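You operate a simulated robot arm through the tools that you are given. There is no shell and no other tool. Be economical: measure what you need, move in short steps, check, and stop when the job is done.

The job below is to be done with a simulated two-armed robot. You get a single attempt, and the scene is never put back.

## Task
Set the three blue rivets in the orange strip, hole 2 first, and draw the strip out.
Fine: blue squeezer, holes 2, 3, 4 in turn; leave the blue dial and valve; hole 5 stays empty.

It is judged by the outcome, as a careful person would: the job done as asked, and still so three seconds after it is handed in. It fails if anything else is knocked over, pushed out of place, dropped, spilled or broken.

## Robot
Two 7-joint arms with fingered hands on one trunk, on a base that drives. Base frame: it is fixed to the floor where the robot stands at the start and does not move with it; the origin is under the middle of the robot, x ahead of it, y to its left, z up; the surface under the hand at the start is at about z = 860. Readings come in mm, rad, newtons and seconds.
The left shoulder is at the start at [90, 128, 1134], the right one opposite. Places, roughly: blue dial [400, -300, 900]; blue squeezer [700, -100, 1000]; blue valve [300, -300, 900]; hole 2 of the orange strip [700, 0, 900]; hole 3 of the orange strip [700, 0, 900]; hole 4 of the orange strip [700, 100, 900]; hole 5 of the orange strip [800, 100, 900]; orange strip [700, 100, 900]. Payload 5 kg a hand.
Tool frame (each hand has its own): the origin (TCP) lies between the finger pads and is the grasp point; the fingertips stand 37 mm ahead of it; z points along the fingers, y is the line along which they close. Largest opening 124 mm; the body of the gripper starts 43 mm behind the TCP. The gripper is a hand of 3 fingers: y runs from the thumb to the fingers, the wrist lies at [-21, -116, -203] in the tool frame, and closing takes about 1.5 s.
Orientation is that of the tool frame in the base frame, as a unit quaternion [w, x, y, z]. With the fingers straight down and the wrist toward the robot, the tool's x, y and z point along [0, 1, 0], [1, 0, 0] and [0, 0, -1] of the base frame.

## Interface
- The arms move only by the tool step_arm. It takes "left_commands", "right_commands" or both (then of equal length, played together; a hand with none holds still); each is a list of rows, each a list of 6 numbers: the shift along the tool's x, y, z in units of 50 mm (1.0 is 50 mm), then the turn, a rotation vector about the tool's x, y, z in units of 4 degrees (1.0 is 4 degrees). In form: [[x, y, z, ax, ay, az], ...]. A call has 1 to 10 rows; each row shifts and turns the commanded pose from where the row before left it, along the tool's axes as they then stand. "left_fingers" and "right_fingers" are, for a hand that has rows, the finger opening in mm, from 0 to 124, set as the call begins (left out, the last holds). A call with a number of a shift or a turn outside -1 to 1 is refused whole. Rows are played at 5 a second. More than 50 mm and 0.15 rad between two rows, or a gripper value outside its range, and nothing of the call is played. A pose out of reach is approached as far as the arm can. The call stops where the force on the tool passes 40 N (or 10 N more than at its start, if that is more) or the arm is blocked; 0.2 s more then pass. The fingers move at their own pace (about 45 mm/s each) and stop on an object; they squeeze with about 23 N. The grip force told is the motor's: it shows also when the fingers shut on nothing. Time passes only in rows, and 0.2 s behind the last, so rows that do not move let the fingers close. The reply holds the time, the measured pose of the TCP, the force on the tool along the base axes, the opening and the grip force, in the units named above and with some noise, with the torque about the TCP (base axes, N m) and any sound that the robot's microphone picked up.
- Cameras (640 x 400 px; columns grow to the right, rows downward): "scene" is now at [257.3, -3.8, 1324]; the picture's right is [-0.03, -1.00, 0.00], its down [-0.29, 0.01, -0.96] and it looks along [0.96, -0.03, -0.29] (base axes); focal length 214 px, centre (320, 200). "left" rides on the left gripper at [-72, -104, -154] in its tool frame; the picture's right is [-0.83, -0.26, 0.49], its down [0.51, -0.72, 0.47] and it looks along [0.23, 0.64, 0.73] (tool axes); focal length 243 px, centre (320, 200). "right" rides on the right gripper at [72, -104, -154] in its tool frame; the picture's right is [-0.83, 0.26, -0.49], its down [-0.51, -0.72, 0.47] and it looks along [-0.23, 0.64, 0.73] (tool axes); focal length 243 px, centre (320, 200). There is no depth. A picture from a camera that has moved, and an enlarged one, comes with that camera's place and axes in the base frame and with its lens.
- capture(camera): a new picture of that camera. The clock stands still meanwhile.
- raise_lower(by): slides the trunk up (or, below 0, down) by that many mm; the arms and the scene camera ride with it, the base frame stays. It gives what a move gives, with no picture.
- drive_base(legs): drives the robot by 1 to 6 legs, each [ahead, left, turn to the left] in mm, mm and rad, along the robot's own axes; the way and the turn of a leg run together, so that a leg with both is an arc; at most 1500 mm and 3.142 rad a leg. The arms and the cameras ride along, it lands a little off, and it stops where it bumps. It gives what a move gives.
- set_grasp(shape, hand): the hand has 3 fingers and takes this shape, open, in about a second: jaw (thumb against the fingers, like two jaws); tri (thumb and two fingers); tip (a fingertip pinch); poke (one finger out to press); point (the index stretched); flat (the hand flat); cup (the hand cupped); fist (a fist). The gripper value then closes the fingers along that shape, each until it touches; the sizes above hold for jaw. It gives what a move gives, with no picture.
- pan_tilt(pan, tilt): turns the head with the scene camera to pan (to the left, within 1.396 rad either way) and tilt (down, from -0.506 to 1.204), counted from straight ahead of the robot. It gives what a move gives.
- close_up(camera, box): a new picture of the part [left, top, right, bottom] of that camera's present view, enlarged. The clock stands still meanwhile.
- close_job(): hands the job in; it is judged then, once.

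Work in short steps. Places have to be worked out from the pictures, the camera data and where the tool is seen: move nearer, look again, correct. Check each grasp and each placing, and mend what went wrong. You have 120 turns and 100 pictures in all, those below and enlarged ones among them. Open the grippers and draw the arms clear of the work before you hand the job in, unless the task says otherwise; then end with one line.

The tools are called after "Call:" as name(argument=value, ...) on one line, values as JSON. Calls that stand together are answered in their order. step_arm: Moves the arms, as the interface text tells. Its arguments: {"type":"object","properties":{"left_commands":{"type":"array","items":{"type":"array","items":{"type":"number"}}},"left_fingers":{"type":"number"},"right_commands":{"type":"array","items":{"type":"array","items":{"type":"number"}}},"right_fingers":{"type":"number"}},"required":[]} The other tools are called the same way: raise_lower (by) slides the trunk up or down; set_grasp (shape, hand) gives the hand a shape; drive_base (legs) drives the base; pan_tilt (pan, tilt) turns the head that bears the scene camera; capture (camera) takes a picture; close_up (camera, box) takes an enlarged picture of a part of a camera's view; close_job () hands the job in.

At the start:

```text
clock: 0.0
left_ee_pos: [613.3, 345.0, 1308.9]
left_tool_rot: [0.0, 0.707, 0.707, 0.001]
left_ft_force: [0.6, 0.5, 0.2]
left_wrist_torque: [0.0, 0.01, -0.01]
left_grip_width: 123.7
left_grip_force: 0.0
left_shape: jaw
right_ee_pos: [589.2, -115.5, 1356.4]
right_tool_rot: [-0.001, 0.708, 0.707, 0.0]
right_ft_force: [0.2, -0.5, -0.3]
right_wrist_torque: [0.01, 0.02, 0.05]
right_grip_width: 123.7
right_grip_force: 0.0
right_shape: jaw
trunk travel left (down, up): [-325.0, 238.0]
robot x, y, heading: [3.0, -2.7, -0.004]
head pan, tilt: [-0.033, 0.297]
```

scene: 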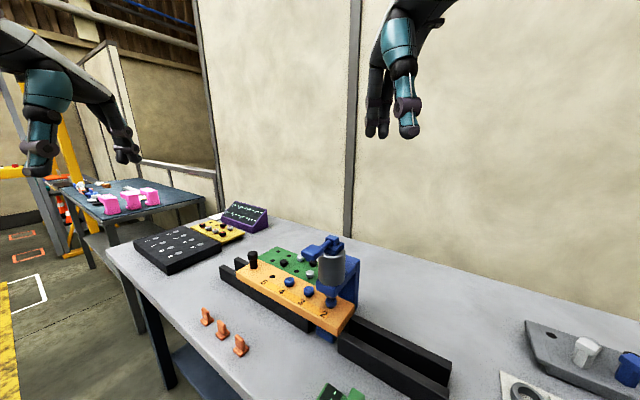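
right: 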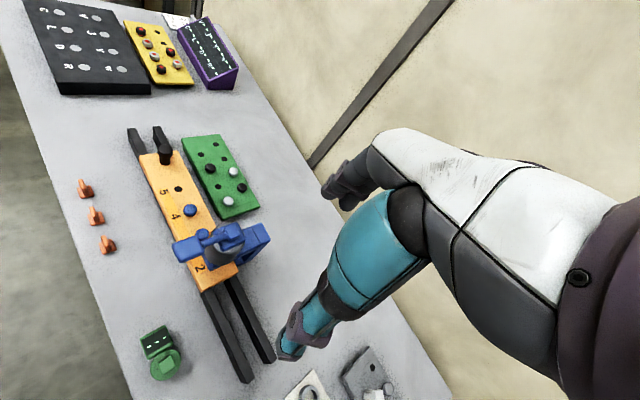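
left: 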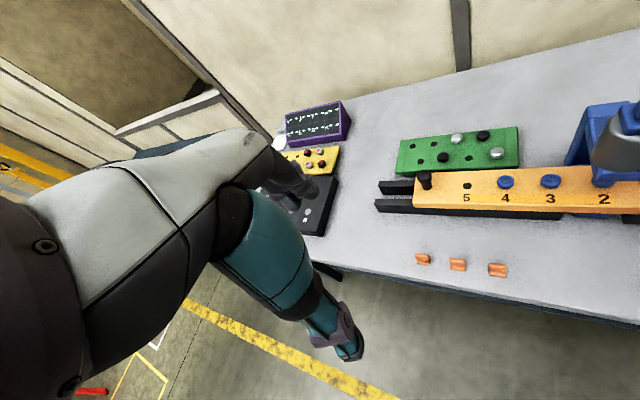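

The strip sits in a black channel, with the squeezer over hole 2. I'll zoom in on the squeezer, the strip and the right-hand area before moving.

Call:
close_up(camera="scene", box=[200, 200, 460, 400])

Call:
close_up(camera="right", box=[110, 110, 310, 400])

Call:
pan_tilt(pan=-0.3, tilt=0.8)

Call:
capture(camera="scene")

```text
2.00 times, centred on (330, 300) of scene
camera zoom: at [257.3, -3.8, 1324.0], right [-0.03, -1.0, 0.0], down [-0.29, 0.01, -0.96], along [0.96, -0.03, -0.29], focal length 429 px, centre (300, 0)
```

zoom: 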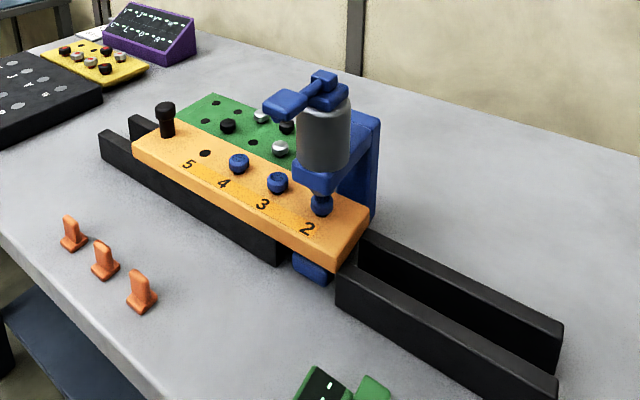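

```text
1.38 times, centred on (210, 255) of right
camera zoom: at [485.5, -44.0, 1508.8], right [0.26, -0.83, 0.49], down [-0.72, -0.51, -0.47], along [0.64, -0.23, -0.73], focal length 335 px, centre (472, 124)
```

zoom: 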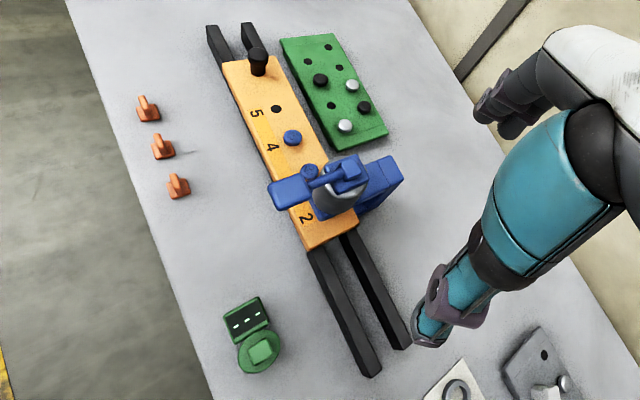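

```text
clock: 0.9
left_ee_pos: [614.9, 345.9, 1308.8]
left_tool_rot: [0.0, 0.707, 0.707, 0.0]
left_ft_force: [-0.2, 1.3, -0.1]
left_wrist_torque: [0.01, 0.0, -0.04]
left_grip_width: 123.7
left_grip_force: 0.1
left_shape: jaw
right_ee_pos: [589.7, -114.5, 1356.1]
right_tool_rot: [0.0, 0.707, 0.707, 0.0]
right_ft_force: [0.1, -0.5, 0.3]
right_wrist_torque: [0.04, 0.01, 0.02]
right_grip_width: 123.8
right_grip_force: 0.1
right_shape: jaw
trunk travel left (down, up): [-325.0, 238.0]
robot x, y, heading: [0.7, -1.2, 0.002]
head pan, tilt: [-0.3, 0.799]
```

```text
94 pictures are left
camera scene: at [241.1, -24.5, 1279.4], right [-0.3, -0.96, 0.0], down [-0.68, 0.21, -0.7], along [0.67, -0.21, -0.72], focal length 214 px, centre (320, 200)
```

scene: 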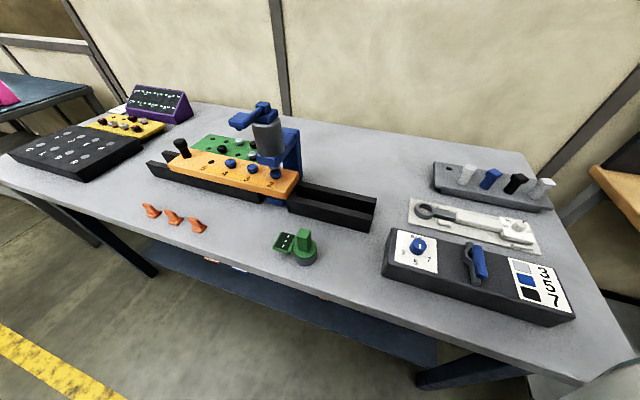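

There's a control box with dial and valve at right, and I want to read its labels, plus the green item and the other labels.

Call:
close_up(camera="scene", box=[370, 150, 590, 330])

Call:
close_up(camera="scene", box=[140, 90, 390, 270])

Call:
close_up(camera="scene", box=[0, 70, 220, 200])

```text
2.22 times, centred on (480, 240) of scene
camera zoom: at [241.1, -24.5, 1279.4], right [-0.3, -0.96, 0.0], down [-0.68, 0.21, -0.7], along [0.67, -0.21, -0.72], focal length 477 px, centre (-36, 111)
```

zoom: 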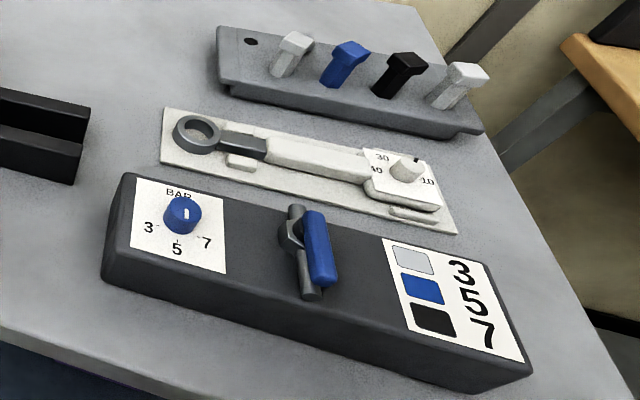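

```text
2.22 times, centred on (265, 180) of scene
camera zoom: at [241.1, -24.5, 1279.4], right [-0.3, -0.96, 0.0], down [-0.68, 0.21, -0.7], along [0.67, -0.21, -0.72], focal length 477 px, centre (442, 244)
```

zoom: 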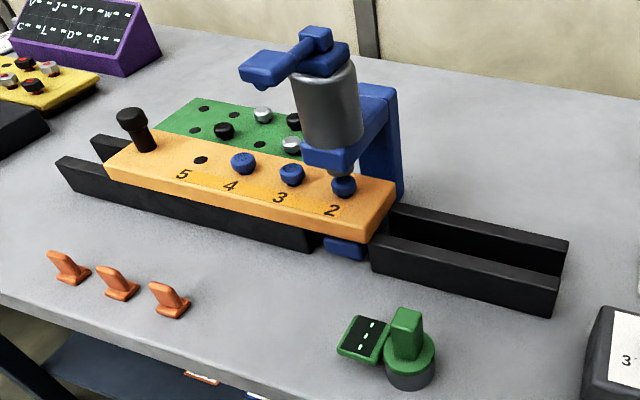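

```text
2.91 times, centred on (110, 135) of scene
camera zoom: at [241.1, -24.5, 1279.4], right [-0.3, -0.96, 0.0], down [-0.68, 0.21, -0.7], along [0.67, -0.21, -0.72], focal length 624 px, centre (931, 389)
```

zoom: 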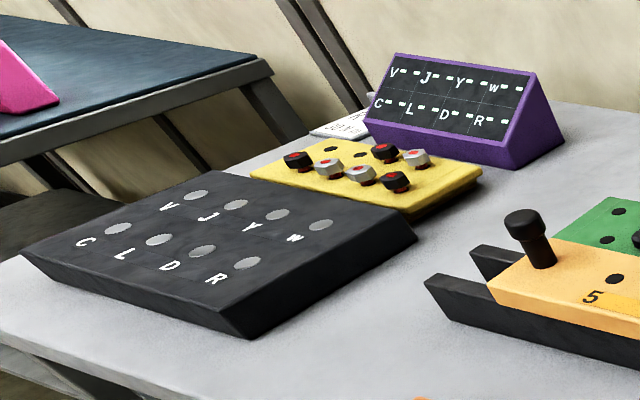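

From triangulation I put the lever paddle at about (616,-1,1114), the peg top at (835,184,975), and rivets 2/3/4 at about (663,-45), (702,7) and (745,63). That makes the strip axis (0.6,0.8) with 67 mm pitch. I'll shape the right hand to poke and bring it above the paddle.

Call:
set_grasp(hand="right", shape="poke")

Call:
step_arm(right_commands=[[0.57, 0.13, 0.5, 0, 0, 0], [0.57, 0.13, 0.5, 0, 0, 0], [0.57, 0.13, 0.5, 0, 0, 0], [0.57, 0.13, 0.5, 0, 0, 0]])

Call:
capture(camera="scene")

Call:
capture(camera="right")

Call:
capture(camera="left")

```text
clock: 1.8
left_ee_pos: [614.2, 345.7, 1308.7]
left_tool_rot: [-0.001, 0.708, 0.707, 0.0]
left_ft_force: [-0.5, -0.3, 0.6]
left_wrist_torque: [0.02, -0.01, 0.01]
left_grip_width: 123.6
left_grip_force: 0.1
left_shape: jaw
right_ee_pos: [590.4, -114.8, 1356.1]
right_tool_rot: [0.0, 0.707, 0.708, 0.0]
right_ft_force: [-0.1, 0.0, -0.4]
right_wrist_torque: [-0.01, -0.01, -0.01]
right_grip_width: 0.3
right_grip_force: 0.1
right_shape: poke
trunk travel left (down, up): [-325.0, 238.0]
robot x, y, heading: [-4.0, -0.4, -0.001]
head pan, tilt: [-0.3, 0.799]
```

```text
clock: 2.8
left_ee_pos: [618.1, 346.5, 1305.9]
left_tool_rot: [-0.001, 0.707, 0.707, -0.002]
left_ft_force: [0.2, 0.3, 0.2]
left_wrist_torque: [-0.01, 0.1, 0.0]
left_grip_width: 123.6
left_grip_force: 0.0
left_shape: jaw
right_ee_pos: [621.1, 1.6, 1254.7]
right_tool_rot: [-0.001, 0.707, 0.707, 0.0]
right_ft_force: [0.6, -0.4, 1.1]
right_wrist_torque: [-0.05, 0.03, -0.06]
right_grip_width: 0.1
right_grip_force: 0.0
right_shape: poke
trunk travel left (down, up): [-325.0, 238.0]
robot x, y, heading: [-1.7, -1.0, -0.001]
head pan, tilt: [-0.3, 0.799]
```

```text
90 pictures are left
camera scene: at [244.3, -23.5, 1278.5], right [-0.3, -0.96, 0.0], down [-0.69, 0.21, -0.7], along [0.66, -0.21, -0.72], focal length 214 px, centre (320, 200)
```

scene: 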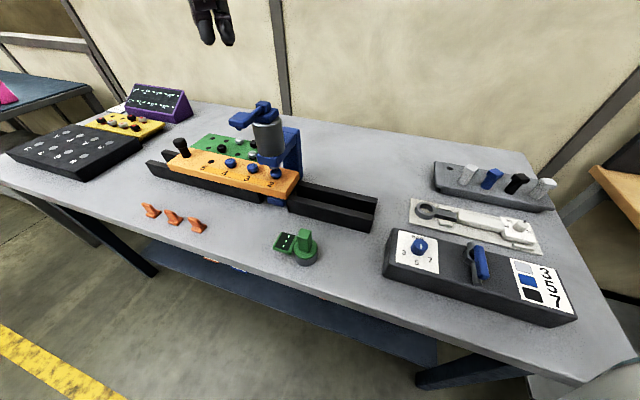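

```text
89 pictures are left
camera right: at [516.8, 73.3, 1408.3], right [0.26, -0.83, 0.49], down [-0.72, -0.51, -0.47], along [0.64, -0.23, -0.73], focal length 243 px, centre (320, 200)
```

right: 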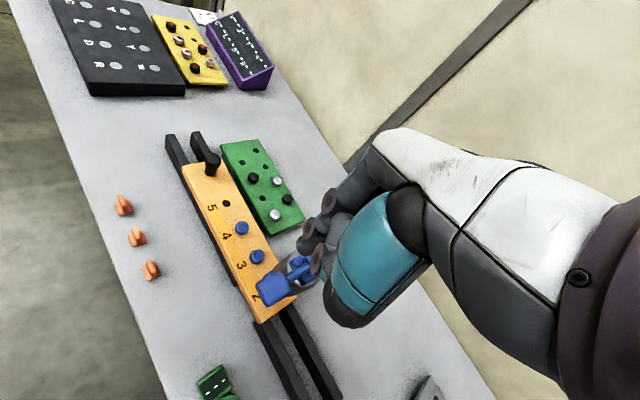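

```text
88 pictures are left
camera left: at [515.0, 273.3, 1460.9], right [-0.26, -0.83, -0.49], down [-0.72, 0.51, -0.47], along [0.64, 0.23, -0.73], focal length 243 px, centre (320, 200)
```

left: 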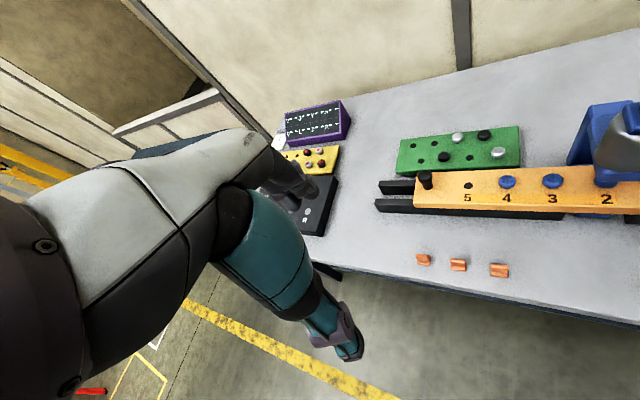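

Two fingertips show near the top of the scene view, so I'll tilt the head up to see which one pokes.

Call:
pan_tilt(pan=0.0, tilt=0.4)

Call:
close_up(camera="scene", box=[220, 60, 480, 300])

```text
clock: 3.7
left_ee_pos: [613.6, 345.2, 1309.2]
left_tool_rot: [0.0, 0.707, 0.707, 0.0]
left_ft_force: [0.0, -0.4, 0.1]
left_wrist_torque: [-0.02, 0.0, -0.01]
left_grip_width: 123.6
left_grip_force: 0.0
left_shape: jaw
right_ee_pos: [617.2, -0.1, 1257.2]
right_tool_rot: [0.0, 0.707, 0.707, 0.0]
right_ft_force: [0.3, 0.4, -0.2]
right_wrist_torque: [-0.03, -0.02, -0.01]
right_grip_width: 0.1
right_grip_force: 0.2
right_shape: poke
trunk travel left (down, up): [-325.0, 238.0]
robot x, y, heading: [3.9, -1.9, 0.002]
head pan, tilt: [0.0, 0.4]
```

```text
1.67 times, centred on (350, 180) of scene
camera zoom: at [255.9, -1.0, 1314.5], right [0.0, -1.0, 0.0], down [-0.39, 0.0, -0.92], along [0.92, 0.0, -0.39], focal length 358 px, centre (270, 233)
```

zoom: 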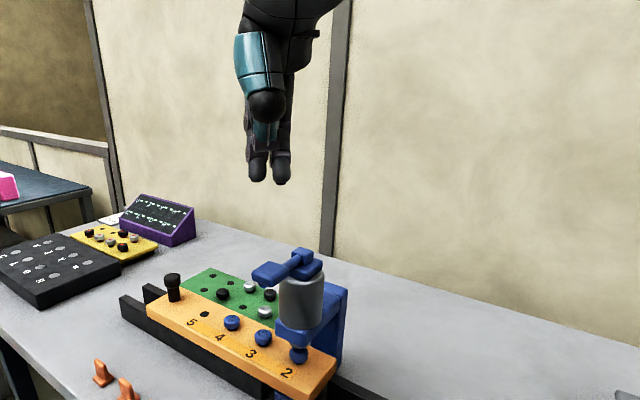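

The poke fingertips sit about 37 mm under the TCP, right above the paddle. Before pressing I'll check how the ram lines up with rivet 2, and lower most of the way.

Call:
close_up(camera="scene", box=[300, 215, 380, 265])

Call:
close_up(camera="left", box=[480, 80, 640, 230])

Call:
step_arm(right_commands=[[0, 0, 0.55, 0, 0, 0], [0, 0, 0.55, 0, 0, 0], [0, 0, 0.5, 0, 0, 0], [0, 0, 0, 0, 0, 0]])

Call:
close_up(camera="scene", box=[260, 120, 420, 280])

```text
8.00 times, centred on (340, 240) of scene
camera zoom: at [255.9, -1.0, 1314.5], right [0.0, -1.0, 0.0], down [-0.39, 0.0, -0.92], along [0.92, 0.0, -0.39], focal length 1716 px, centre (160, -120)
```

zoom: 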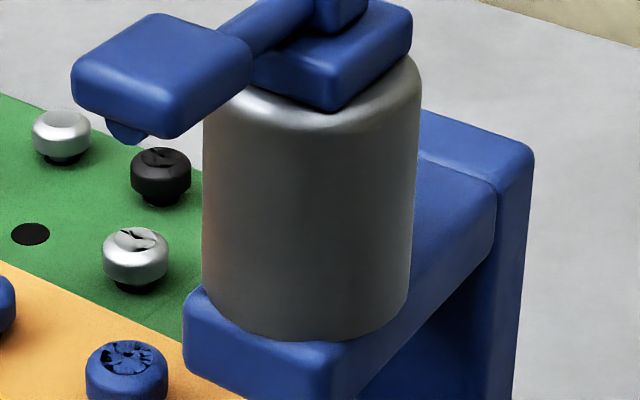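

```text
2.67 times, centred on (560, 155) of left
camera zoom: at [510.2, 271.6, 1463.3], right [-0.26, -0.83, -0.49], down [-0.72, 0.51, -0.47], along [0.64, 0.23, -0.73], focal length 647 px, centre (-320, 320)
```

zoom: 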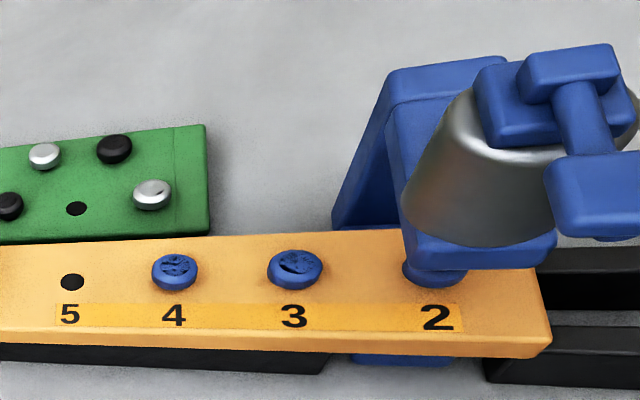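

```text
clock: 4.7
left_ee_pos: [614.4, 345.1, 1308.7]
left_tool_rot: [0.0, 0.707, 0.707, 0.001]
left_ft_force: [0.2, 0.5, -0.5]
left_wrist_torque: [0.0, -0.01, -0.01]
left_grip_width: 123.6
left_grip_force: 0.2
left_shape: jaw
right_ee_pos: [615.5, 1.0, 1175.8]
right_tool_rot: [0.0, 0.708, 0.707, -0.001]
right_ft_force: [0.0, 0.1, 0.5]
right_wrist_torque: [0.01, 0.0, 0.02]
right_grip_width: 0.0
right_grip_force: 0.1
right_shape: poke
trunk travel left (down, up): [-325.0, 238.0]
robot x, y, heading: [-0.4, -0.8, 0.004]
head pan, tilt: [0.0, 0.4]
```

```text
2.50 times, centred on (340, 200) of scene
camera zoom: at [256.6, -0.7, 1314.4], right [0.0, -1.0, 0.0], down [-0.39, 0.0, -0.92], along [0.92, 0.0, -0.39], focal length 536 px, centre (270, 200)
```

zoom: 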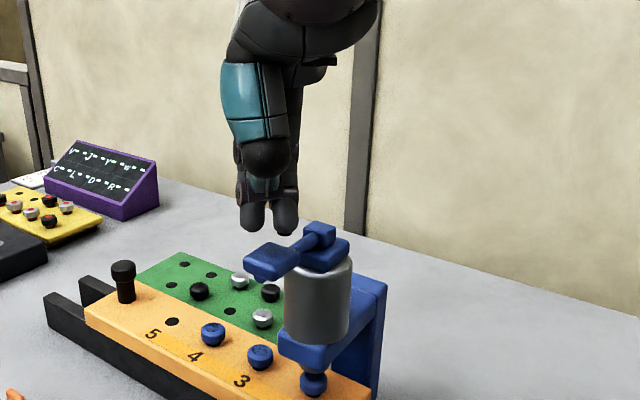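

Rivet 2 sits under the ram and the fingertips are just above the paddle. I'll press down in small steps, watching force and sound.

Call:
step_arm(right_commands=[[0, 0, 0.15, 0, 0, 0], [0, 0, 0.15, 0, 0, 0], [0, 0, 0.1, 0, 0, 0], [0, 0, 0.1, 0, 0, 0], [0, 0, 0.1, 0, 0, 0]])

Call:
close_up(camera="scene", box=[260, 120, 420, 280])

```text
clock: 5.9
left_ee_pos: [613.6, 346.4, 1309.5]
left_tool_rot: [0.0, 0.707, 0.707, 0.001]
left_ft_force: [-1.1, 0.4, 0.0]
left_wrist_torque: [-0.07, 0.02, 0.03]
left_grip_width: 123.9
left_grip_force: 0.1
left_shape: jaw
right_ee_pos: [614.9, -0.0, 1146.6]
right_tool_rot: [0.0, 0.707, 0.707, 0.0]
right_ft_force: [-2.1, 2.9, 6.6]
right_wrist_torque: [0.02, 0.09, -0.02]
right_grip_width: 0.0
right_grip_force: 0.1
right_shape: poke
trunk travel left (down, up): [-325.0, 238.0]
robot x, y, heading: [-0.0, -0.4, 0.007]
head pan, tilt: [0.0, 0.4]
```

```text
2.50 times, centred on (340, 200) of scene
camera zoom: at [255.9, -0.1, 1314.6], right [0.0, -1.0, 0.0], down [-0.39, 0.0, -0.92], along [0.92, 0.0, -0.39], focal length 536 px, centre (270, 200)
```

zoom: 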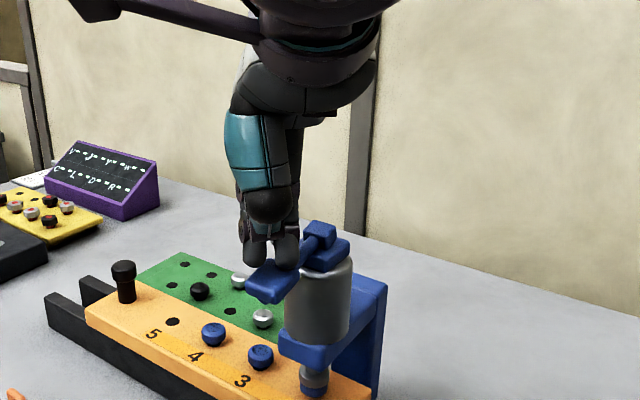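

Contact is on the paddle at 6.6 N and the grey ram is coming down. I'll continue pressing.

Call:
step_arm(right_commands=[[0, 0, 0.1, 0, 0, 0], [0, 0, 0.1, 0, 0, 0], [0, 0, 0.1, 0, 0, 0], [0, 0, 0, 0, 0, 0]])

Call:
close_up(camera="scene", box=[260, 120, 420, 280])

```text
clock: 6.9
left_ee_pos: [611.4, 346.6, 1310.4]
left_tool_rot: [0.001, 0.707, 0.707, 0.001]
left_ft_force: [0.0, -0.3, -0.8]
left_wrist_torque: [0.0, 0.02, 0.02]
left_grip_width: 123.4
left_grip_force: 0.0
left_shape: jaw
right_ee_pos: [613.9, -0.4, 1134.7]
right_tool_rot: [0.001, 0.707, 0.707, 0.002]
right_ft_force: [1.7, 6.8, 34.8]
right_wrist_torque: [-0.28, 0.09, 0.03]
right_grip_width: 0.1
right_grip_force: 0.2
right_shape: poke
trunk travel left (down, up): [-325.0, 238.0]
robot x, y, heading: [-1.0, -0.6, 0.001]
head pan, tilt: [0.0, 0.4]
```

```text
2.50 times, centred on (340, 200) of scene
camera zoom: at [254.1, 0.4, 1315.1], right [0.0, -1.0, 0.0], down [-0.39, 0.0, -0.92], along [0.92, 0.0, -0.39], focal length 536 px, centre (270, 200)
```

zoom: 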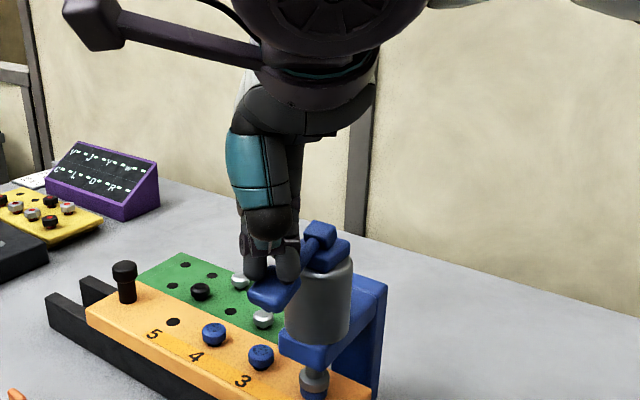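

Force is up to 35 N with no sound yet. I'll press a touch more and look closely at the ram.

Call:
step_arm(right_commands=[[0, 0, 0.06, 0, 0, 0], [0, 0, 0, 0, 0, 0], [0, 0, 0, 0, 0, 0]])

Call:
close_up(camera="scene", box=[310, 190, 390, 290])

```text
clock: 7.3
left_ee_pos: [610.3, 346.3, 1310.0]
left_tool_rot: [0.0, 0.708, 0.707, 0.002]
left_ft_force: [0.0, -0.3, -0.3]
left_wrist_torque: [0.01, 0.02, -0.03]
left_grip_width: 123.6
left_grip_force: 0.1
left_shape: jaw
right_ee_pos: [615.0, -0.3, 1135.6]
right_tool_rot: [0.002, 0.707, 0.707, 0.006]
right_ft_force: [-11.9, 4.1, 22.6]
right_wrist_torque: [-0.07, 0.44, -0.23]
right_grip_width: 0.0
right_grip_force: 0.0
right_shape: poke
trunk travel left (down, up): [-325.0, 238.0]
robot x, y, heading: [-0.7, -1.2, 0.001]
head pan, tilt: [0.0, 0.4]
stopped in row 1 (right hand): the force on the tool passed its limit at 49 N (the readings are from after the stop); the commanded pose is now the measured one
```

```text
4.00 times, centred on (350, 240) of scene
camera zoom: at [253.6, -0.5, 1314.8], right [0.0, -1.0, 0.0], down [-0.39, 0.0, -0.92], along [0.92, 0.0, -0.39], focal length 858 px, centre (200, 40)
```

zoom: 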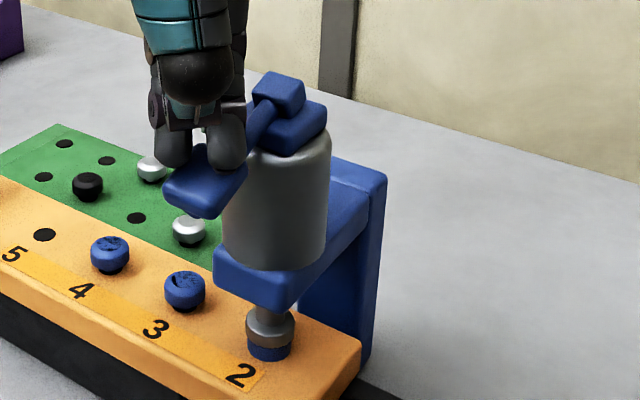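

The ram's die is on the rivet and the lever resists hard. I'll lift off and see whether the rivet has been set.

Call:
step_arm(right_commands=[[0, 0, -0.3, 0, 0, 0], [0, 0, -0.6, 0, 0, 0], [0, 0, -0.2, 0, 0, 0], [0, 0, 0, 0, 0, 0], [0, 0, 0, 0, 0, 0]])

Call:
close_up(camera="scene", box=[310, 190, 390, 290])

Call:
close_up(camera="left", box=[480, 80, 640, 230])

```text
clock: 8.5
left_ee_pos: [613.4, 345.9, 1309.3]
left_tool_rot: [0.0, 0.707, 0.707, 0.0]
left_ft_force: [0.7, -1.6, -0.4]
left_wrist_torque: [-0.02, 0.01, 0.01]
left_grip_width: 123.5
left_grip_force: 0.1
left_shape: jaw
right_ee_pos: [618.0, 0.9, 1189.2]
right_tool_rot: [0.001, 0.707, 0.707, 0.003]
right_ft_force: [-0.3, 0.6, 0.1]
right_wrist_torque: [0.01, 0.01, 0.0]
right_grip_width: 0.3
right_grip_force: 0.1
right_shape: poke
trunk travel left (down, up): [-325.0, 238.0]
robot x, y, heading: [-0.5, -2.7, -0.002]
head pan, tilt: [0.0, 0.4]
```

```text
4.00 times, centred on (350, 240) of scene
camera zoom: at [256.6, -0.7, 1314.4], right [0.0, -1.0, 0.0], down [-0.39, 0.0, -0.92], along [0.92, 0.0, -0.39], focal length 858 px, centre (200, 40)
```

zoom: 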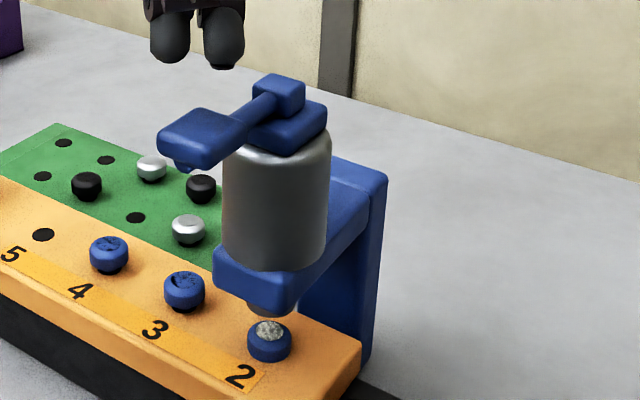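

```text
2.67 times, centred on (560, 155) of left
camera zoom: at [511.0, 272.0, 1462.9], right [-0.26, -0.83, -0.49], down [-0.72, 0.51, -0.47], along [0.64, 0.23, -0.73], focal length 647 px, centre (-320, 320)
```

zoom: 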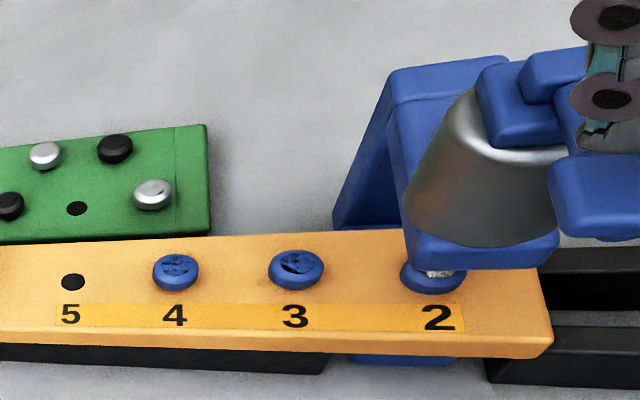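

Rivet 2 is flattened with a bright head, so it looks set. Now I'll bring the left hand above the peg, then yaw it about 37° so its x-axis lies along the strip.

Call:
step_arm(left_commands=[[-0.54, 0.74, 0.4, 0, 0, 0], [-0.54, 0.74, 0.4, 0, 0, 0], [-0.54, 0.74, 0.4, 0, 0, 0], [-0.54, 0.74, 0.4, 0, 0, 0], [-0.54, 0.74, 0.4, 0, 0, 0], [-0.54, 0.74, 0.4, 0, 0, 0]], left_fingers=80)

Call:
step_arm(left_commands=[[0, 0, 0.1, 0, 0, 0.92], [0, 0, 0.1, 0, 0, 0.92], [0, 0, 0.1, 0, 0, 0.92], [0, 0, 0.1, 0, 0, 0.92], [0, 0, 0.1, 0, 0, 0.92], [0, 0, 0.1, 0, 0, 0.92], [0, 0, 0.1, 0, 0, 0.92], [0, 0, 0.1, 0, 0, 0.92], [0, 0, 0.1, 0, 0, 0.92], [0, 0, 0.1, 0, 0, 0.92]])

Call:
capture(camera="left")

Call:
capture(camera="scene")

```text
clock: 9.9
left_ee_pos: [838.5, 181.8, 1186.2]
left_tool_rot: [-0.001, 0.707, 0.707, -0.001]
left_ft_force: [-0.4, 0.3, 0.5]
left_wrist_torque: [0.0, 0.03, -0.01]
left_grip_width: 80.4
left_grip_force: 0.1
left_shape: jaw
right_ee_pos: [619.9, -0.9, 1187.8]
right_tool_rot: [-0.001, 0.708, 0.707, 0.002]
right_ft_force: [0.1, -0.1, -0.6]
right_wrist_torque: [0.0, 0.03, -0.01]
right_grip_width: 0.0
right_grip_force: 0.0
right_shape: poke
trunk travel left (down, up): [-325.0, 238.0]
robot x, y, heading: [1.1, -0.3, -0.001]
head pan, tilt: [0.0, 0.4]
```

```text
clock: 12.1
left_ee_pos: [835.7, 184.1, 1139.0]
left_tool_rot: [0.0, 0.895, 0.447, -0.001]
left_ft_force: [0.5, 0.0, 0.5]
left_wrist_torque: [-0.02, 0.02, -0.05]
left_grip_width: 80.4
left_grip_force: 0.2
left_shape: jaw
right_ee_pos: [617.6, 1.9, 1189.4]
right_tool_rot: [0.001, 0.707, 0.707, 0.003]
right_ft_force: [0.4, -0.5, -0.6]
right_wrist_torque: [0.02, -0.02, 0.0]
right_grip_width: 0.0
right_grip_force: 0.1
right_shape: poke
trunk travel left (down, up): [-325.0, 238.0]
robot x, y, heading: [-3.4, 2.0, 0.0]
head pan, tilt: [0.0, 0.4]
```

```text
78 pictures are left
camera left: at [710.5, 187.4, 1292.1], right [-0.71, -0.51, -0.49], down [-0.27, 0.84, -0.47], along [0.65, -0.2, -0.73], focal length 243 px, centre (320, 200)
```

left: 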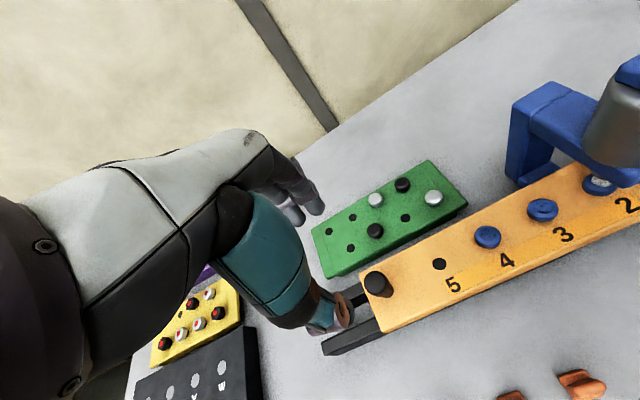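

```text
77 pictures are left
camera scene: at [257.2, -0.3, 1314.3], right [0.0, -1.0, 0.0], down [-0.39, 0.0, -0.92], along [0.92, 0.0, -0.39], focal length 214 px, centre (320, 200)
```

scene: 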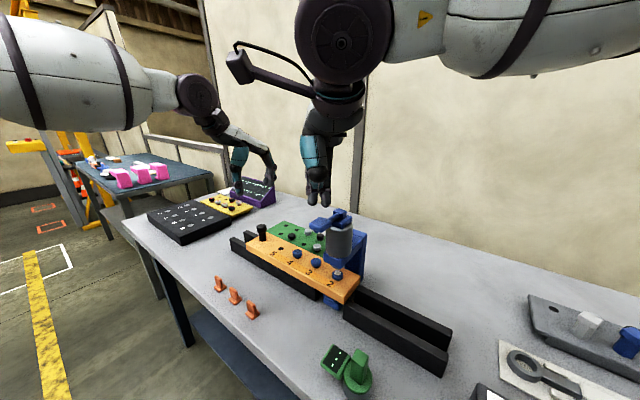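

My refined peg top is about (838,177,975). I'll shift slightly, descend to about 1010 and check alignment.

Call:
step_arm(left_commands=[[-0.08, 0.12, 0.5, 0, 0, 0], [0, 0, 0.8, 0, 0, 0], [0, 0, 0.8, 0, 0, 0], [0, 0, 0.5, 0, 0, 0], [0, 0, 0, 0, 0, 0]])

Call:
close_up(camera="left", box=[240, 180, 500, 380])

Call:
close_up(camera="scene", box=[200, 160, 360, 300])

```text
clock: 13.3
left_ee_pos: [842.0, 177.0, 1010.0]
left_tool_rot: [0.0, 0.894, 0.448, 0.0]
left_ft_force: [0.4, -0.2, 0.1]
left_wrist_torque: [0.03, 0.0, 0.0]
left_grip_width: 80.4
left_grip_force: 0.1
left_shape: jaw
right_ee_pos: [616.4, 2.3, 1189.1]
right_tool_rot: [0.001, 0.707, 0.707, 0.003]
right_ft_force: [-0.1, 0.3, 0.1]
right_wrist_torque: [-0.02, -0.01, -0.03]
right_grip_width: 0.0
right_grip_force: 0.1
right_shape: poke
trunk travel left (down, up): [-325.0, 238.0]
robot x, y, heading: [-2.3, 4.8, 0.004]
head pan, tilt: [0.0, 0.4]
```

```text
2.00 times, centred on (370, 280) of left
camera zoom: at [715.9, 180.5, 1163.8], right [-0.71, -0.51, -0.49], down [-0.27, 0.84, -0.47], along [0.65, -0.2, -0.73], focal length 485 px, centre (220, 40)
```

zoom: 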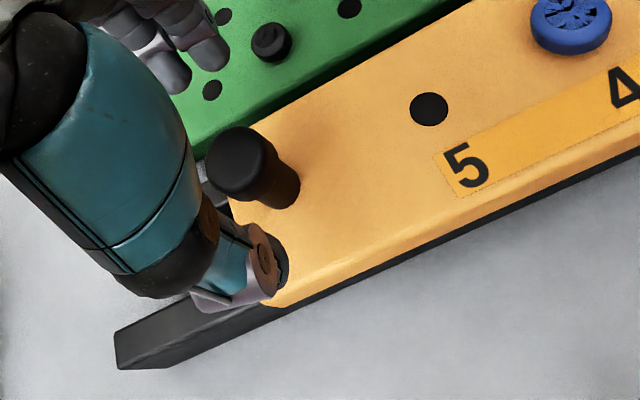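

```text
2.86 times, centred on (280, 230) of scene
camera zoom: at [256.2, -0.6, 1314.5], right [0.0, -1.0, 0.0], down [-0.39, 0.0, -0.92], along [0.92, 0.0, -0.39], focal length 613 px, centre (434, 114)
```

zoom: 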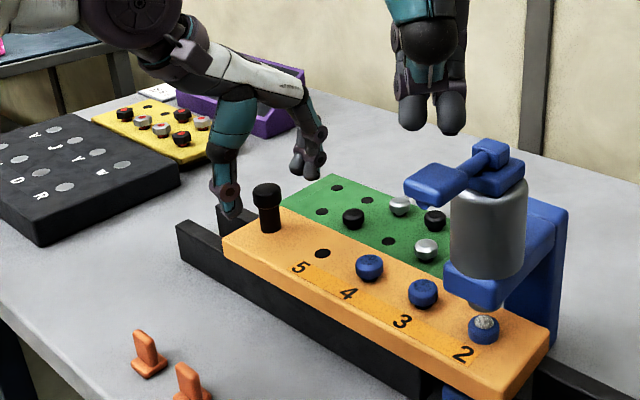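

The fingers straddle the peg and the peg base is near z=930, so I'll lower to about 976 and close.

Call:
step_arm(left_commands=[[-0.03, -0.08, 0.34, 0, 0, 0], [0, 0, 0.34, 0, 0, 0], [0, 0, 0, 0, 0, 0]])

Call:
step_arm(left_commands=[[0, 0, 0, 0, 0, 0], [0, 0, 0, 0, 0, 0], [0, 0, 0, 0, 0, 0], [0, 0, 0, 0, 0, 0], [0, 0, 0, 0, 0, 0], [0, 0, 0, 0, 0, 0], [0, 0, 0, 0, 0, 0]], left_fingers=10)

Call:
close_up(camera="left", box=[240, 180, 500, 380])

Call:
close_up(camera="scene", box=[200, 160, 360, 300])

```text
clock: 14.1
left_ee_pos: [834.9, 177.6, 976.6]
left_tool_rot: [0.0, 0.894, 0.448, -0.001]
left_ft_force: [-0.6, 0.5, -0.3]
left_wrist_torque: [0.03, -0.01, 0.02]
left_grip_width: 80.4
left_grip_force: 0.2
left_shape: jaw
right_ee_pos: [617.3, 1.9, 1189.7]
right_tool_rot: [0.001, 0.707, 0.707, 0.004]
right_ft_force: [0.4, -0.2, 0.0]
right_wrist_torque: [0.0, -0.01, -0.02]
right_grip_width: 0.0
right_grip_force: 0.2
right_shape: poke
trunk travel left (down, up): [-325.0, 238.0]
robot x, y, heading: [1.2, 0.0, -0.002]
head pan, tilt: [0.0, 0.4]
```

```text
clock: 15.7
left_ee_pos: [833.9, 178.5, 977.2]
left_tool_rot: [0.0, 0.894, 0.449, 0.0]
left_ft_force: [-1.3, 3.1, 4.1]
left_wrist_torque: [0.15, 0.0, -0.08]
left_grip_width: 20.1
left_grip_force: 23.0
left_shape: jaw
right_ee_pos: [616.9, 2.5, 1189.7]
right_tool_rot: [0.001, 0.707, 0.707, 0.003]
right_ft_force: [-0.2, 0.2, 0.7]
right_wrist_torque: [-0.01, 0.0, 0.0]
right_grip_width: 0.0
right_grip_force: 0.0
right_shape: poke
trunk travel left (down, up): [-325.0, 238.0]
robot x, y, heading: [2.6, -1.2, 0.003]
head pan, tilt: [0.0, 0.4]
```

```text
2.00 times, centred on (370, 280) of left
camera zoom: at [708.8, 181.3, 1130.9], right [-0.71, -0.51, -0.49], down [-0.27, 0.84, -0.47], along [0.65, -0.2, -0.73], focal length 485 px, centre (220, 40)
```

zoom: 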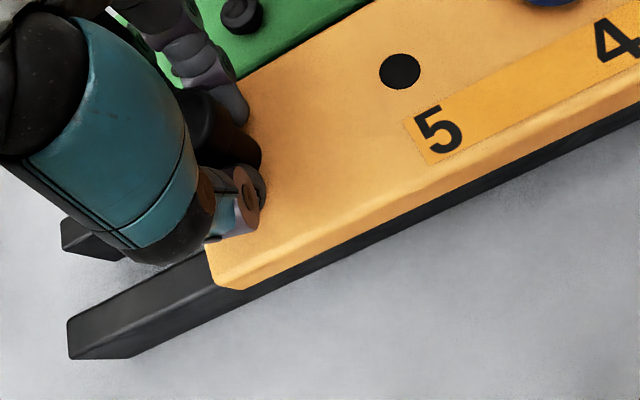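

```text
2.86 times, centred on (280, 230) of scene
camera zoom: at [256.2, -0.3, 1314.5], right [0.0, -1.0, 0.0], down [-0.39, 0.0, -0.92], along [0.92, 0.0, -0.39], focal length 613 px, centre (434, 114)
```

zoom: 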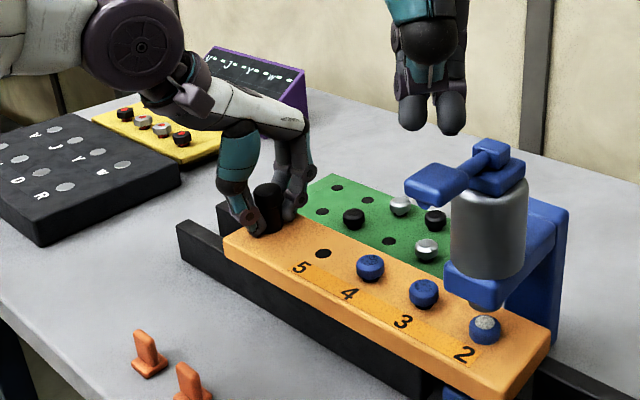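

The peg is gripped (20 mm, 23 N). Pitch works out to about 65 mm, so I'll slide the strip 60 mm along -x of the tool, look, then trim.

Call:
step_arm(left_commands=[[-0.24, 0, 0, 0, 0, 0], [-0.24, 0, 0, 0, 0, 0], [-0.24, 0, 0, 0, 0, 0], [-0.24, 0, 0, 0, 0, 0], [-0.24, 0, 0, 0, 0, 0], [0, 0, 0, 0, 0, 0]])

Call:
close_up(camera="scene", box=[200, 160, 360, 300])

```text
clock: 17.1
left_ee_pos: [797.2, 128.9, 977.2]
left_tool_rot: [0.0, 0.894, 0.448, 0.0]
left_ft_force: [-5.9, -4.9, 4.4]
left_wrist_torque: [-0.15, 0.16, -0.07]
left_grip_width: 19.3
left_grip_force: 23.0
left_shape: jaw
right_ee_pos: [616.1, 0.5, 1189.7]
right_tool_rot: [0.002, 0.707, 0.707, 0.004]
right_ft_force: [0.6, -0.6, -0.6]
right_wrist_torque: [-0.01, -0.01, -0.01]
right_grip_width: 0.0
right_grip_force: 0.1
right_shape: poke
trunk travel left (down, up): [-325.0, 238.0]
robot x, y, heading: [-1.3, -2.5, -0.003]
head pan, tilt: [0.0, 0.4]
```

```text
2.86 times, centred on (280, 230) of scene
camera zoom: at [255.7, -1.1, 1314.5], right [0.0, -1.0, 0.0], down [-0.39, 0.0, -0.92], along [0.92, 0.0, -0.39], focal length 613 px, centre (434, 114)
```

zoom: 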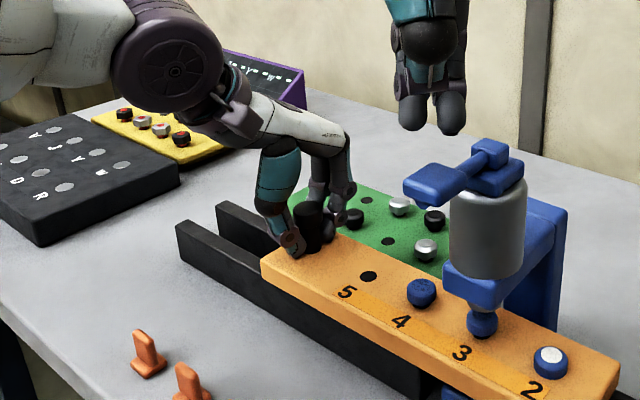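

Rivet 3 looks about under the ram after roughly 61.7 mm. A tighter view lets me compare against where rivet 2 was.

Call:
close_up(camera="scene", box=[310, 190, 390, 290])

Call:
close_up(camera="left", box=[440, 40, 640, 240])

```text
4.00 times, centred on (350, 240) of scene
camera zoom: at [255.7, -1.1, 1314.5], right [0.0, -1.0, 0.0], down [-0.39, 0.0, -0.92], along [0.92, 0.0, -0.39], focal length 858 px, centre (200, 40)
```

zoom: 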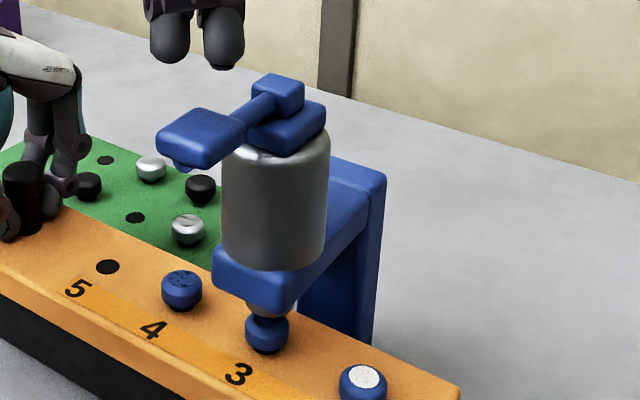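

```text
2.00 times, centred on (540, 140) of left
camera zoom: at [671.3, 132.7, 1130.5], right [-0.71, -0.51, -0.49], down [-0.27, 0.84, -0.47], along [0.65, -0.2, -0.73], focal length 485 px, centre (-120, 320)
```

zoom: 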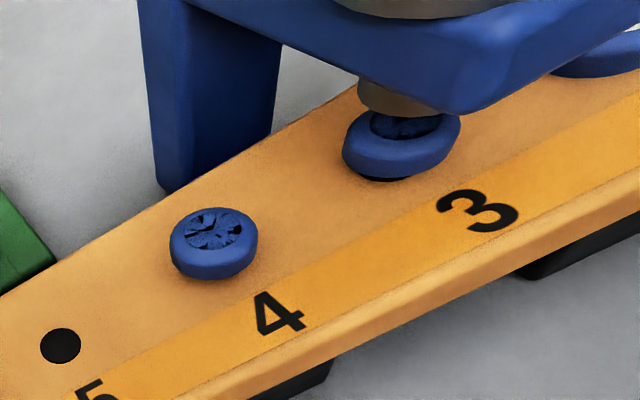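

Comparing label positions, the strip is about 2 mm short. I'll nudge it 2 mm more and recheck.

Call:
step_arm(left_commands=[[-0.04, 0, 0, 0, 0, 0], [0, 0, 0, 0, 0, 0], [0, 0, 0, 0, 0, 0]])

Call:
close_up(camera="scene", box=[310, 190, 390, 290])

```text
clock: 17.9
left_ee_pos: [795.0, 128.2, 977.0]
left_tool_rot: [0.0, 0.894, 0.448, 0.0]
left_ft_force: [-4.7, -0.6, 0.5]
left_wrist_torque: [-0.04, 0.07, -0.05]
left_grip_width: 19.4
left_grip_force: 23.1
left_shape: jaw
right_ee_pos: [616.4, 1.0, 1189.3]
right_tool_rot: [0.0, 0.707, 0.707, 0.003]
right_ft_force: [-0.3, -0.3, -0.7]
right_wrist_torque: [-0.02, -0.03, 0.02]
right_grip_width: 0.1
right_grip_force: 0.0
right_shape: poke
trunk travel left (down, up): [-325.0, 238.0]
robot x, y, heading: [-2.0, -5.3, 0.003]
head pan, tilt: [0.0, 0.4]
```

```text
4.00 times, centred on (350, 240) of scene
camera zoom: at [256.1, -0.7, 1314.5], right [0.0, -1.0, 0.0], down [-0.39, 0.0, -0.92], along [0.92, 0.0, -0.39], focal length 858 px, centre (200, 40)
```

zoom: 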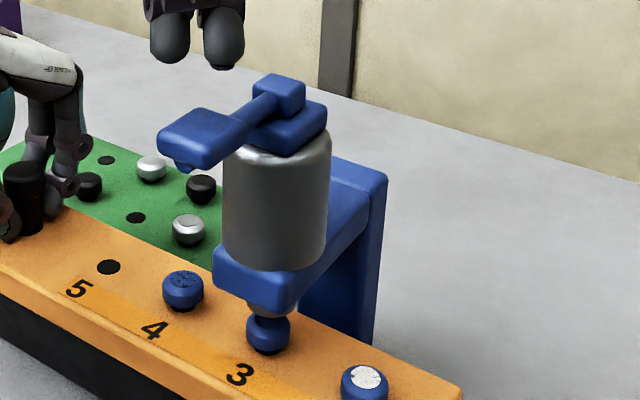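

Nearly aligned, maybe 1–1.5 mm short still. One more small nudge, then I'll press rivet 3 with the right hand while the left holds the strip.

Call:
step_arm(left_commands=[[-0.025, 0, 0, 0, 0, 0], [0, 0, 0, 0, 0, 0], [0, 0, 0, 0, 0, 0]])

Call:
close_up(camera="scene", box=[310, 190, 390, 290])

Call:
close_up(camera="left", box=[440, 40, 640, 240])

```text
clock: 18.7
left_ee_pos: [795.8, 128.5, 976.9]
left_tool_rot: [0.001, 0.894, 0.448, 0.001]
left_ft_force: [-0.8, 2.4, 7.0]
left_wrist_torque: [0.09, 0.05, -0.09]
left_grip_width: 19.3
left_grip_force: 23.6
left_shape: jaw
right_ee_pos: [615.8, 1.3, 1189.1]
right_tool_rot: [0.001, 0.706, 0.708, 0.005]
right_ft_force: [-0.2, 0.5, -0.4]
right_wrist_torque: [-0.01, 0.01, 0.0]
right_grip_width: 0.5
right_grip_force: 0.2
right_shape: poke
trunk travel left (down, up): [-325.0, 238.0]
robot x, y, heading: [-1.0, -2.9, -0.002]
head pan, tilt: [0.0, 0.4]
```

```text
4.00 times, centred on (350, 240) of scene
camera zoom: at [255.8, -0.3, 1314.6], right [0.0, -1.0, 0.0], down [-0.39, 0.0, -0.92], along [0.92, 0.0, -0.39], focal length 858 px, centre (200, 40)
```

zoom: 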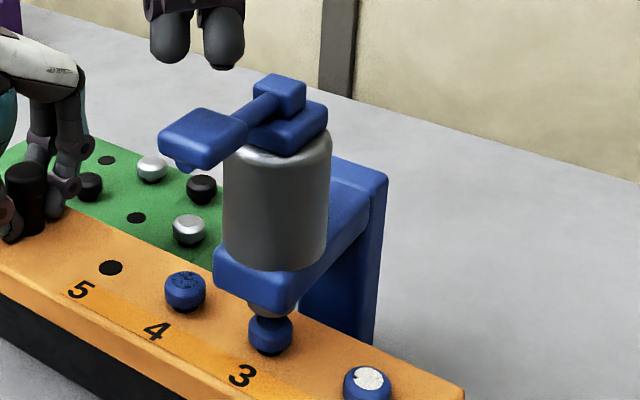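

```text
2.00 times, centred on (540, 140) of left
camera zoom: at [669.7, 130.9, 1130.1], right [-0.71, -0.51, -0.49], down [-0.27, 0.84, -0.47], along [0.65, -0.2, -0.73], focal length 485 px, centre (-120, 320)
```

zoom: 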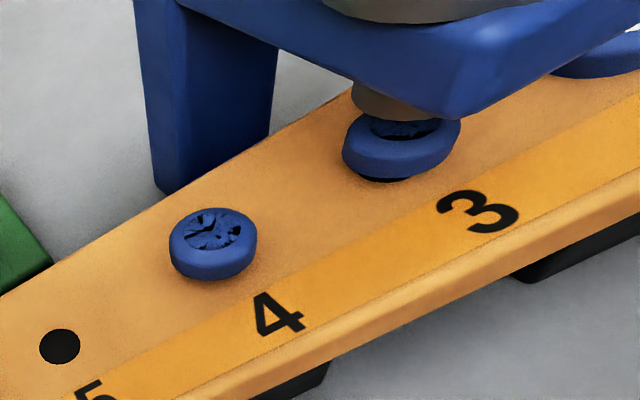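

Label 3 now matches where label 2 stood. Pressing the lever for rivet 3.

Call:
step_arm(right_commands=[[0, 0, 0.4, 0, 0, 0], [0, 0, 0.25, 0, 0, 0], [0, 0, 0.15, 0, 0, 0], [0, 0, 0.1, 0, 0, 0], [0, 0, 0.1, 0, 0, 0], [0, 0, 0.07, 0, 0, 0], [0, 0, 0.04, 0, 0, 0], [0, 0, 0.03, 0, 0, 0], [0, 0, 0.03, 0, 0, 0]])

Call:
close_up(camera="scene", box=[310, 190, 390, 290])

```text
clock: 20.4
left_ee_pos: [795.7, 128.7, 976.2]
left_tool_rot: [0.0, 0.894, 0.449, 0.001]
left_ft_force: [1.8, 1.7, 1.1]
left_wrist_torque: [-0.03, -0.1, -0.08]
left_grip_width: 19.1
left_grip_force: 23.0
left_shape: jaw
right_ee_pos: [615.1, 0.3, 1137.5]
right_tool_rot: [0.002, 0.707, 0.707, 0.007]
right_ft_force: [-6.2, 3.8, 15.2]
right_wrist_torque: [-0.2, 0.33, -0.11]
right_grip_width: 0.0
right_grip_force: 0.2
right_shape: poke
trunk travel left (down, up): [-325.0, 238.0]
robot x, y, heading: [-2.3, -1.5, 0.002]
head pan, tilt: [0.0, 0.4]
stopped in row 8 (right hand): the force on the tool passed its limit at 42 N (the readings are from after the stop); the commanded pose is now the measured one
```

```text
4.00 times, centred on (350, 240) of scene
camera zoom: at [254.3, -0.2, 1314.8], right [0.0, -1.0, 0.0], down [-0.39, 0.0, -0.92], along [0.92, 0.0, -0.39], focal length 858 px, centre (200, 40)
```

zoom: 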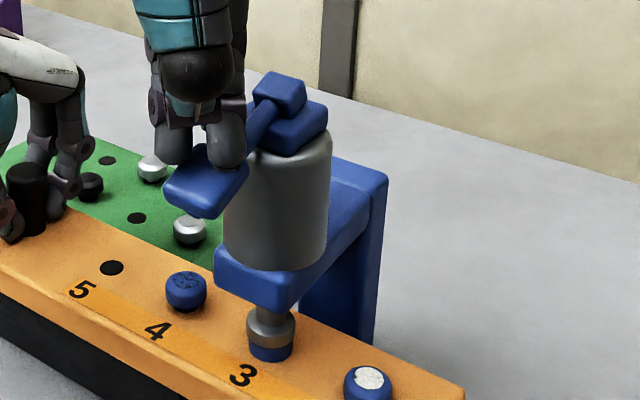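

The ram reached the same bottom position as before and the force hit the limit, so I'll lift off and inspect rivet 3.

Call:
step_arm(right_commands=[[0, 0, -0.3, 0, 0, 0], [0, 0, -0.5, 0, 0, 0], [0, 0, -0.23, 0, 0, 0], [0, 0, 0, 0, 0, 0], [0, 0, 0, 0, 0, 0]])

Call:
close_up(camera="scene", box=[310, 190, 390, 290])

Call:
close_up(camera="left", box=[440, 40, 640, 240])

```text
clock: 21.6
left_ee_pos: [795.2, 127.0, 975.8]
left_tool_rot: [0.001, 0.894, 0.447, 0.0]
left_ft_force: [-2.7, 4.3, 9.6]
left_wrist_torque: [0.12, 0.1, -0.07]
left_grip_width: 19.4
left_grip_force: 23.0
left_shape: jaw
right_ee_pos: [616.3, 0.5, 1187.0]
right_tool_rot: [0.003, 0.707, 0.707, 0.007]
right_ft_force: [0.3, -0.1, 0.5]
right_wrist_torque: [0.0, 0.02, -0.03]
right_grip_width: 0.0
right_grip_force: 0.2
right_shape: poke
trunk travel left (down, up): [-325.0, 238.0]
robot x, y, heading: [-0.8, 2.6, 0.002]
head pan, tilt: [0.0, 0.4]
```

```text
4.00 times, centred on (350, 240) of scene
camera zoom: at [255.4, -0.2, 1314.7], right [0.0, -1.0, 0.0], down [-0.39, 0.0, -0.92], along [0.92, 0.0, -0.39], focal length 858 px, centre (200, 40)
```

zoom: 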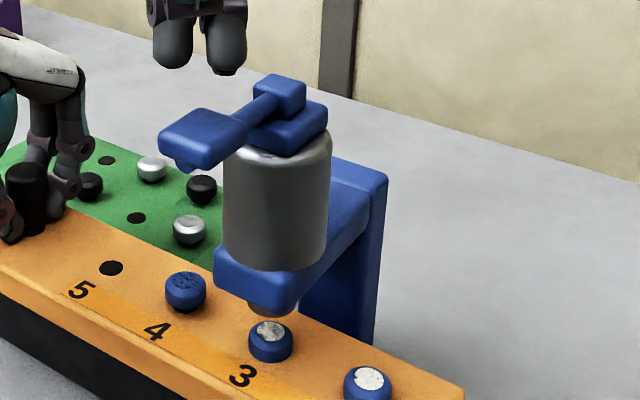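

```text
2.00 times, centred on (540, 140) of left
camera zoom: at [669.3, 130.9, 1130.0], right [-0.71, -0.51, -0.49], down [-0.27, 0.84, -0.47], along [0.65, -0.2, -0.73], focal length 485 px, centre (-120, 320)
```

zoom: 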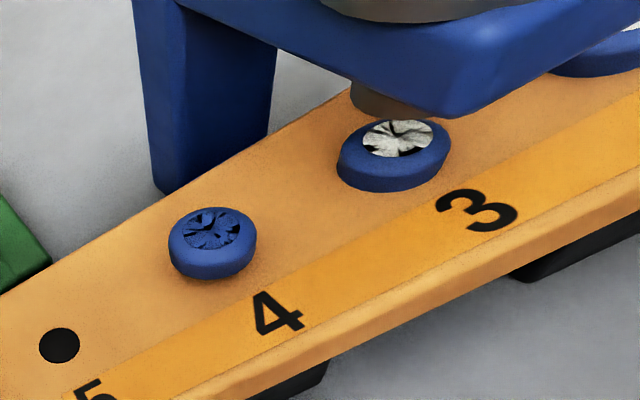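

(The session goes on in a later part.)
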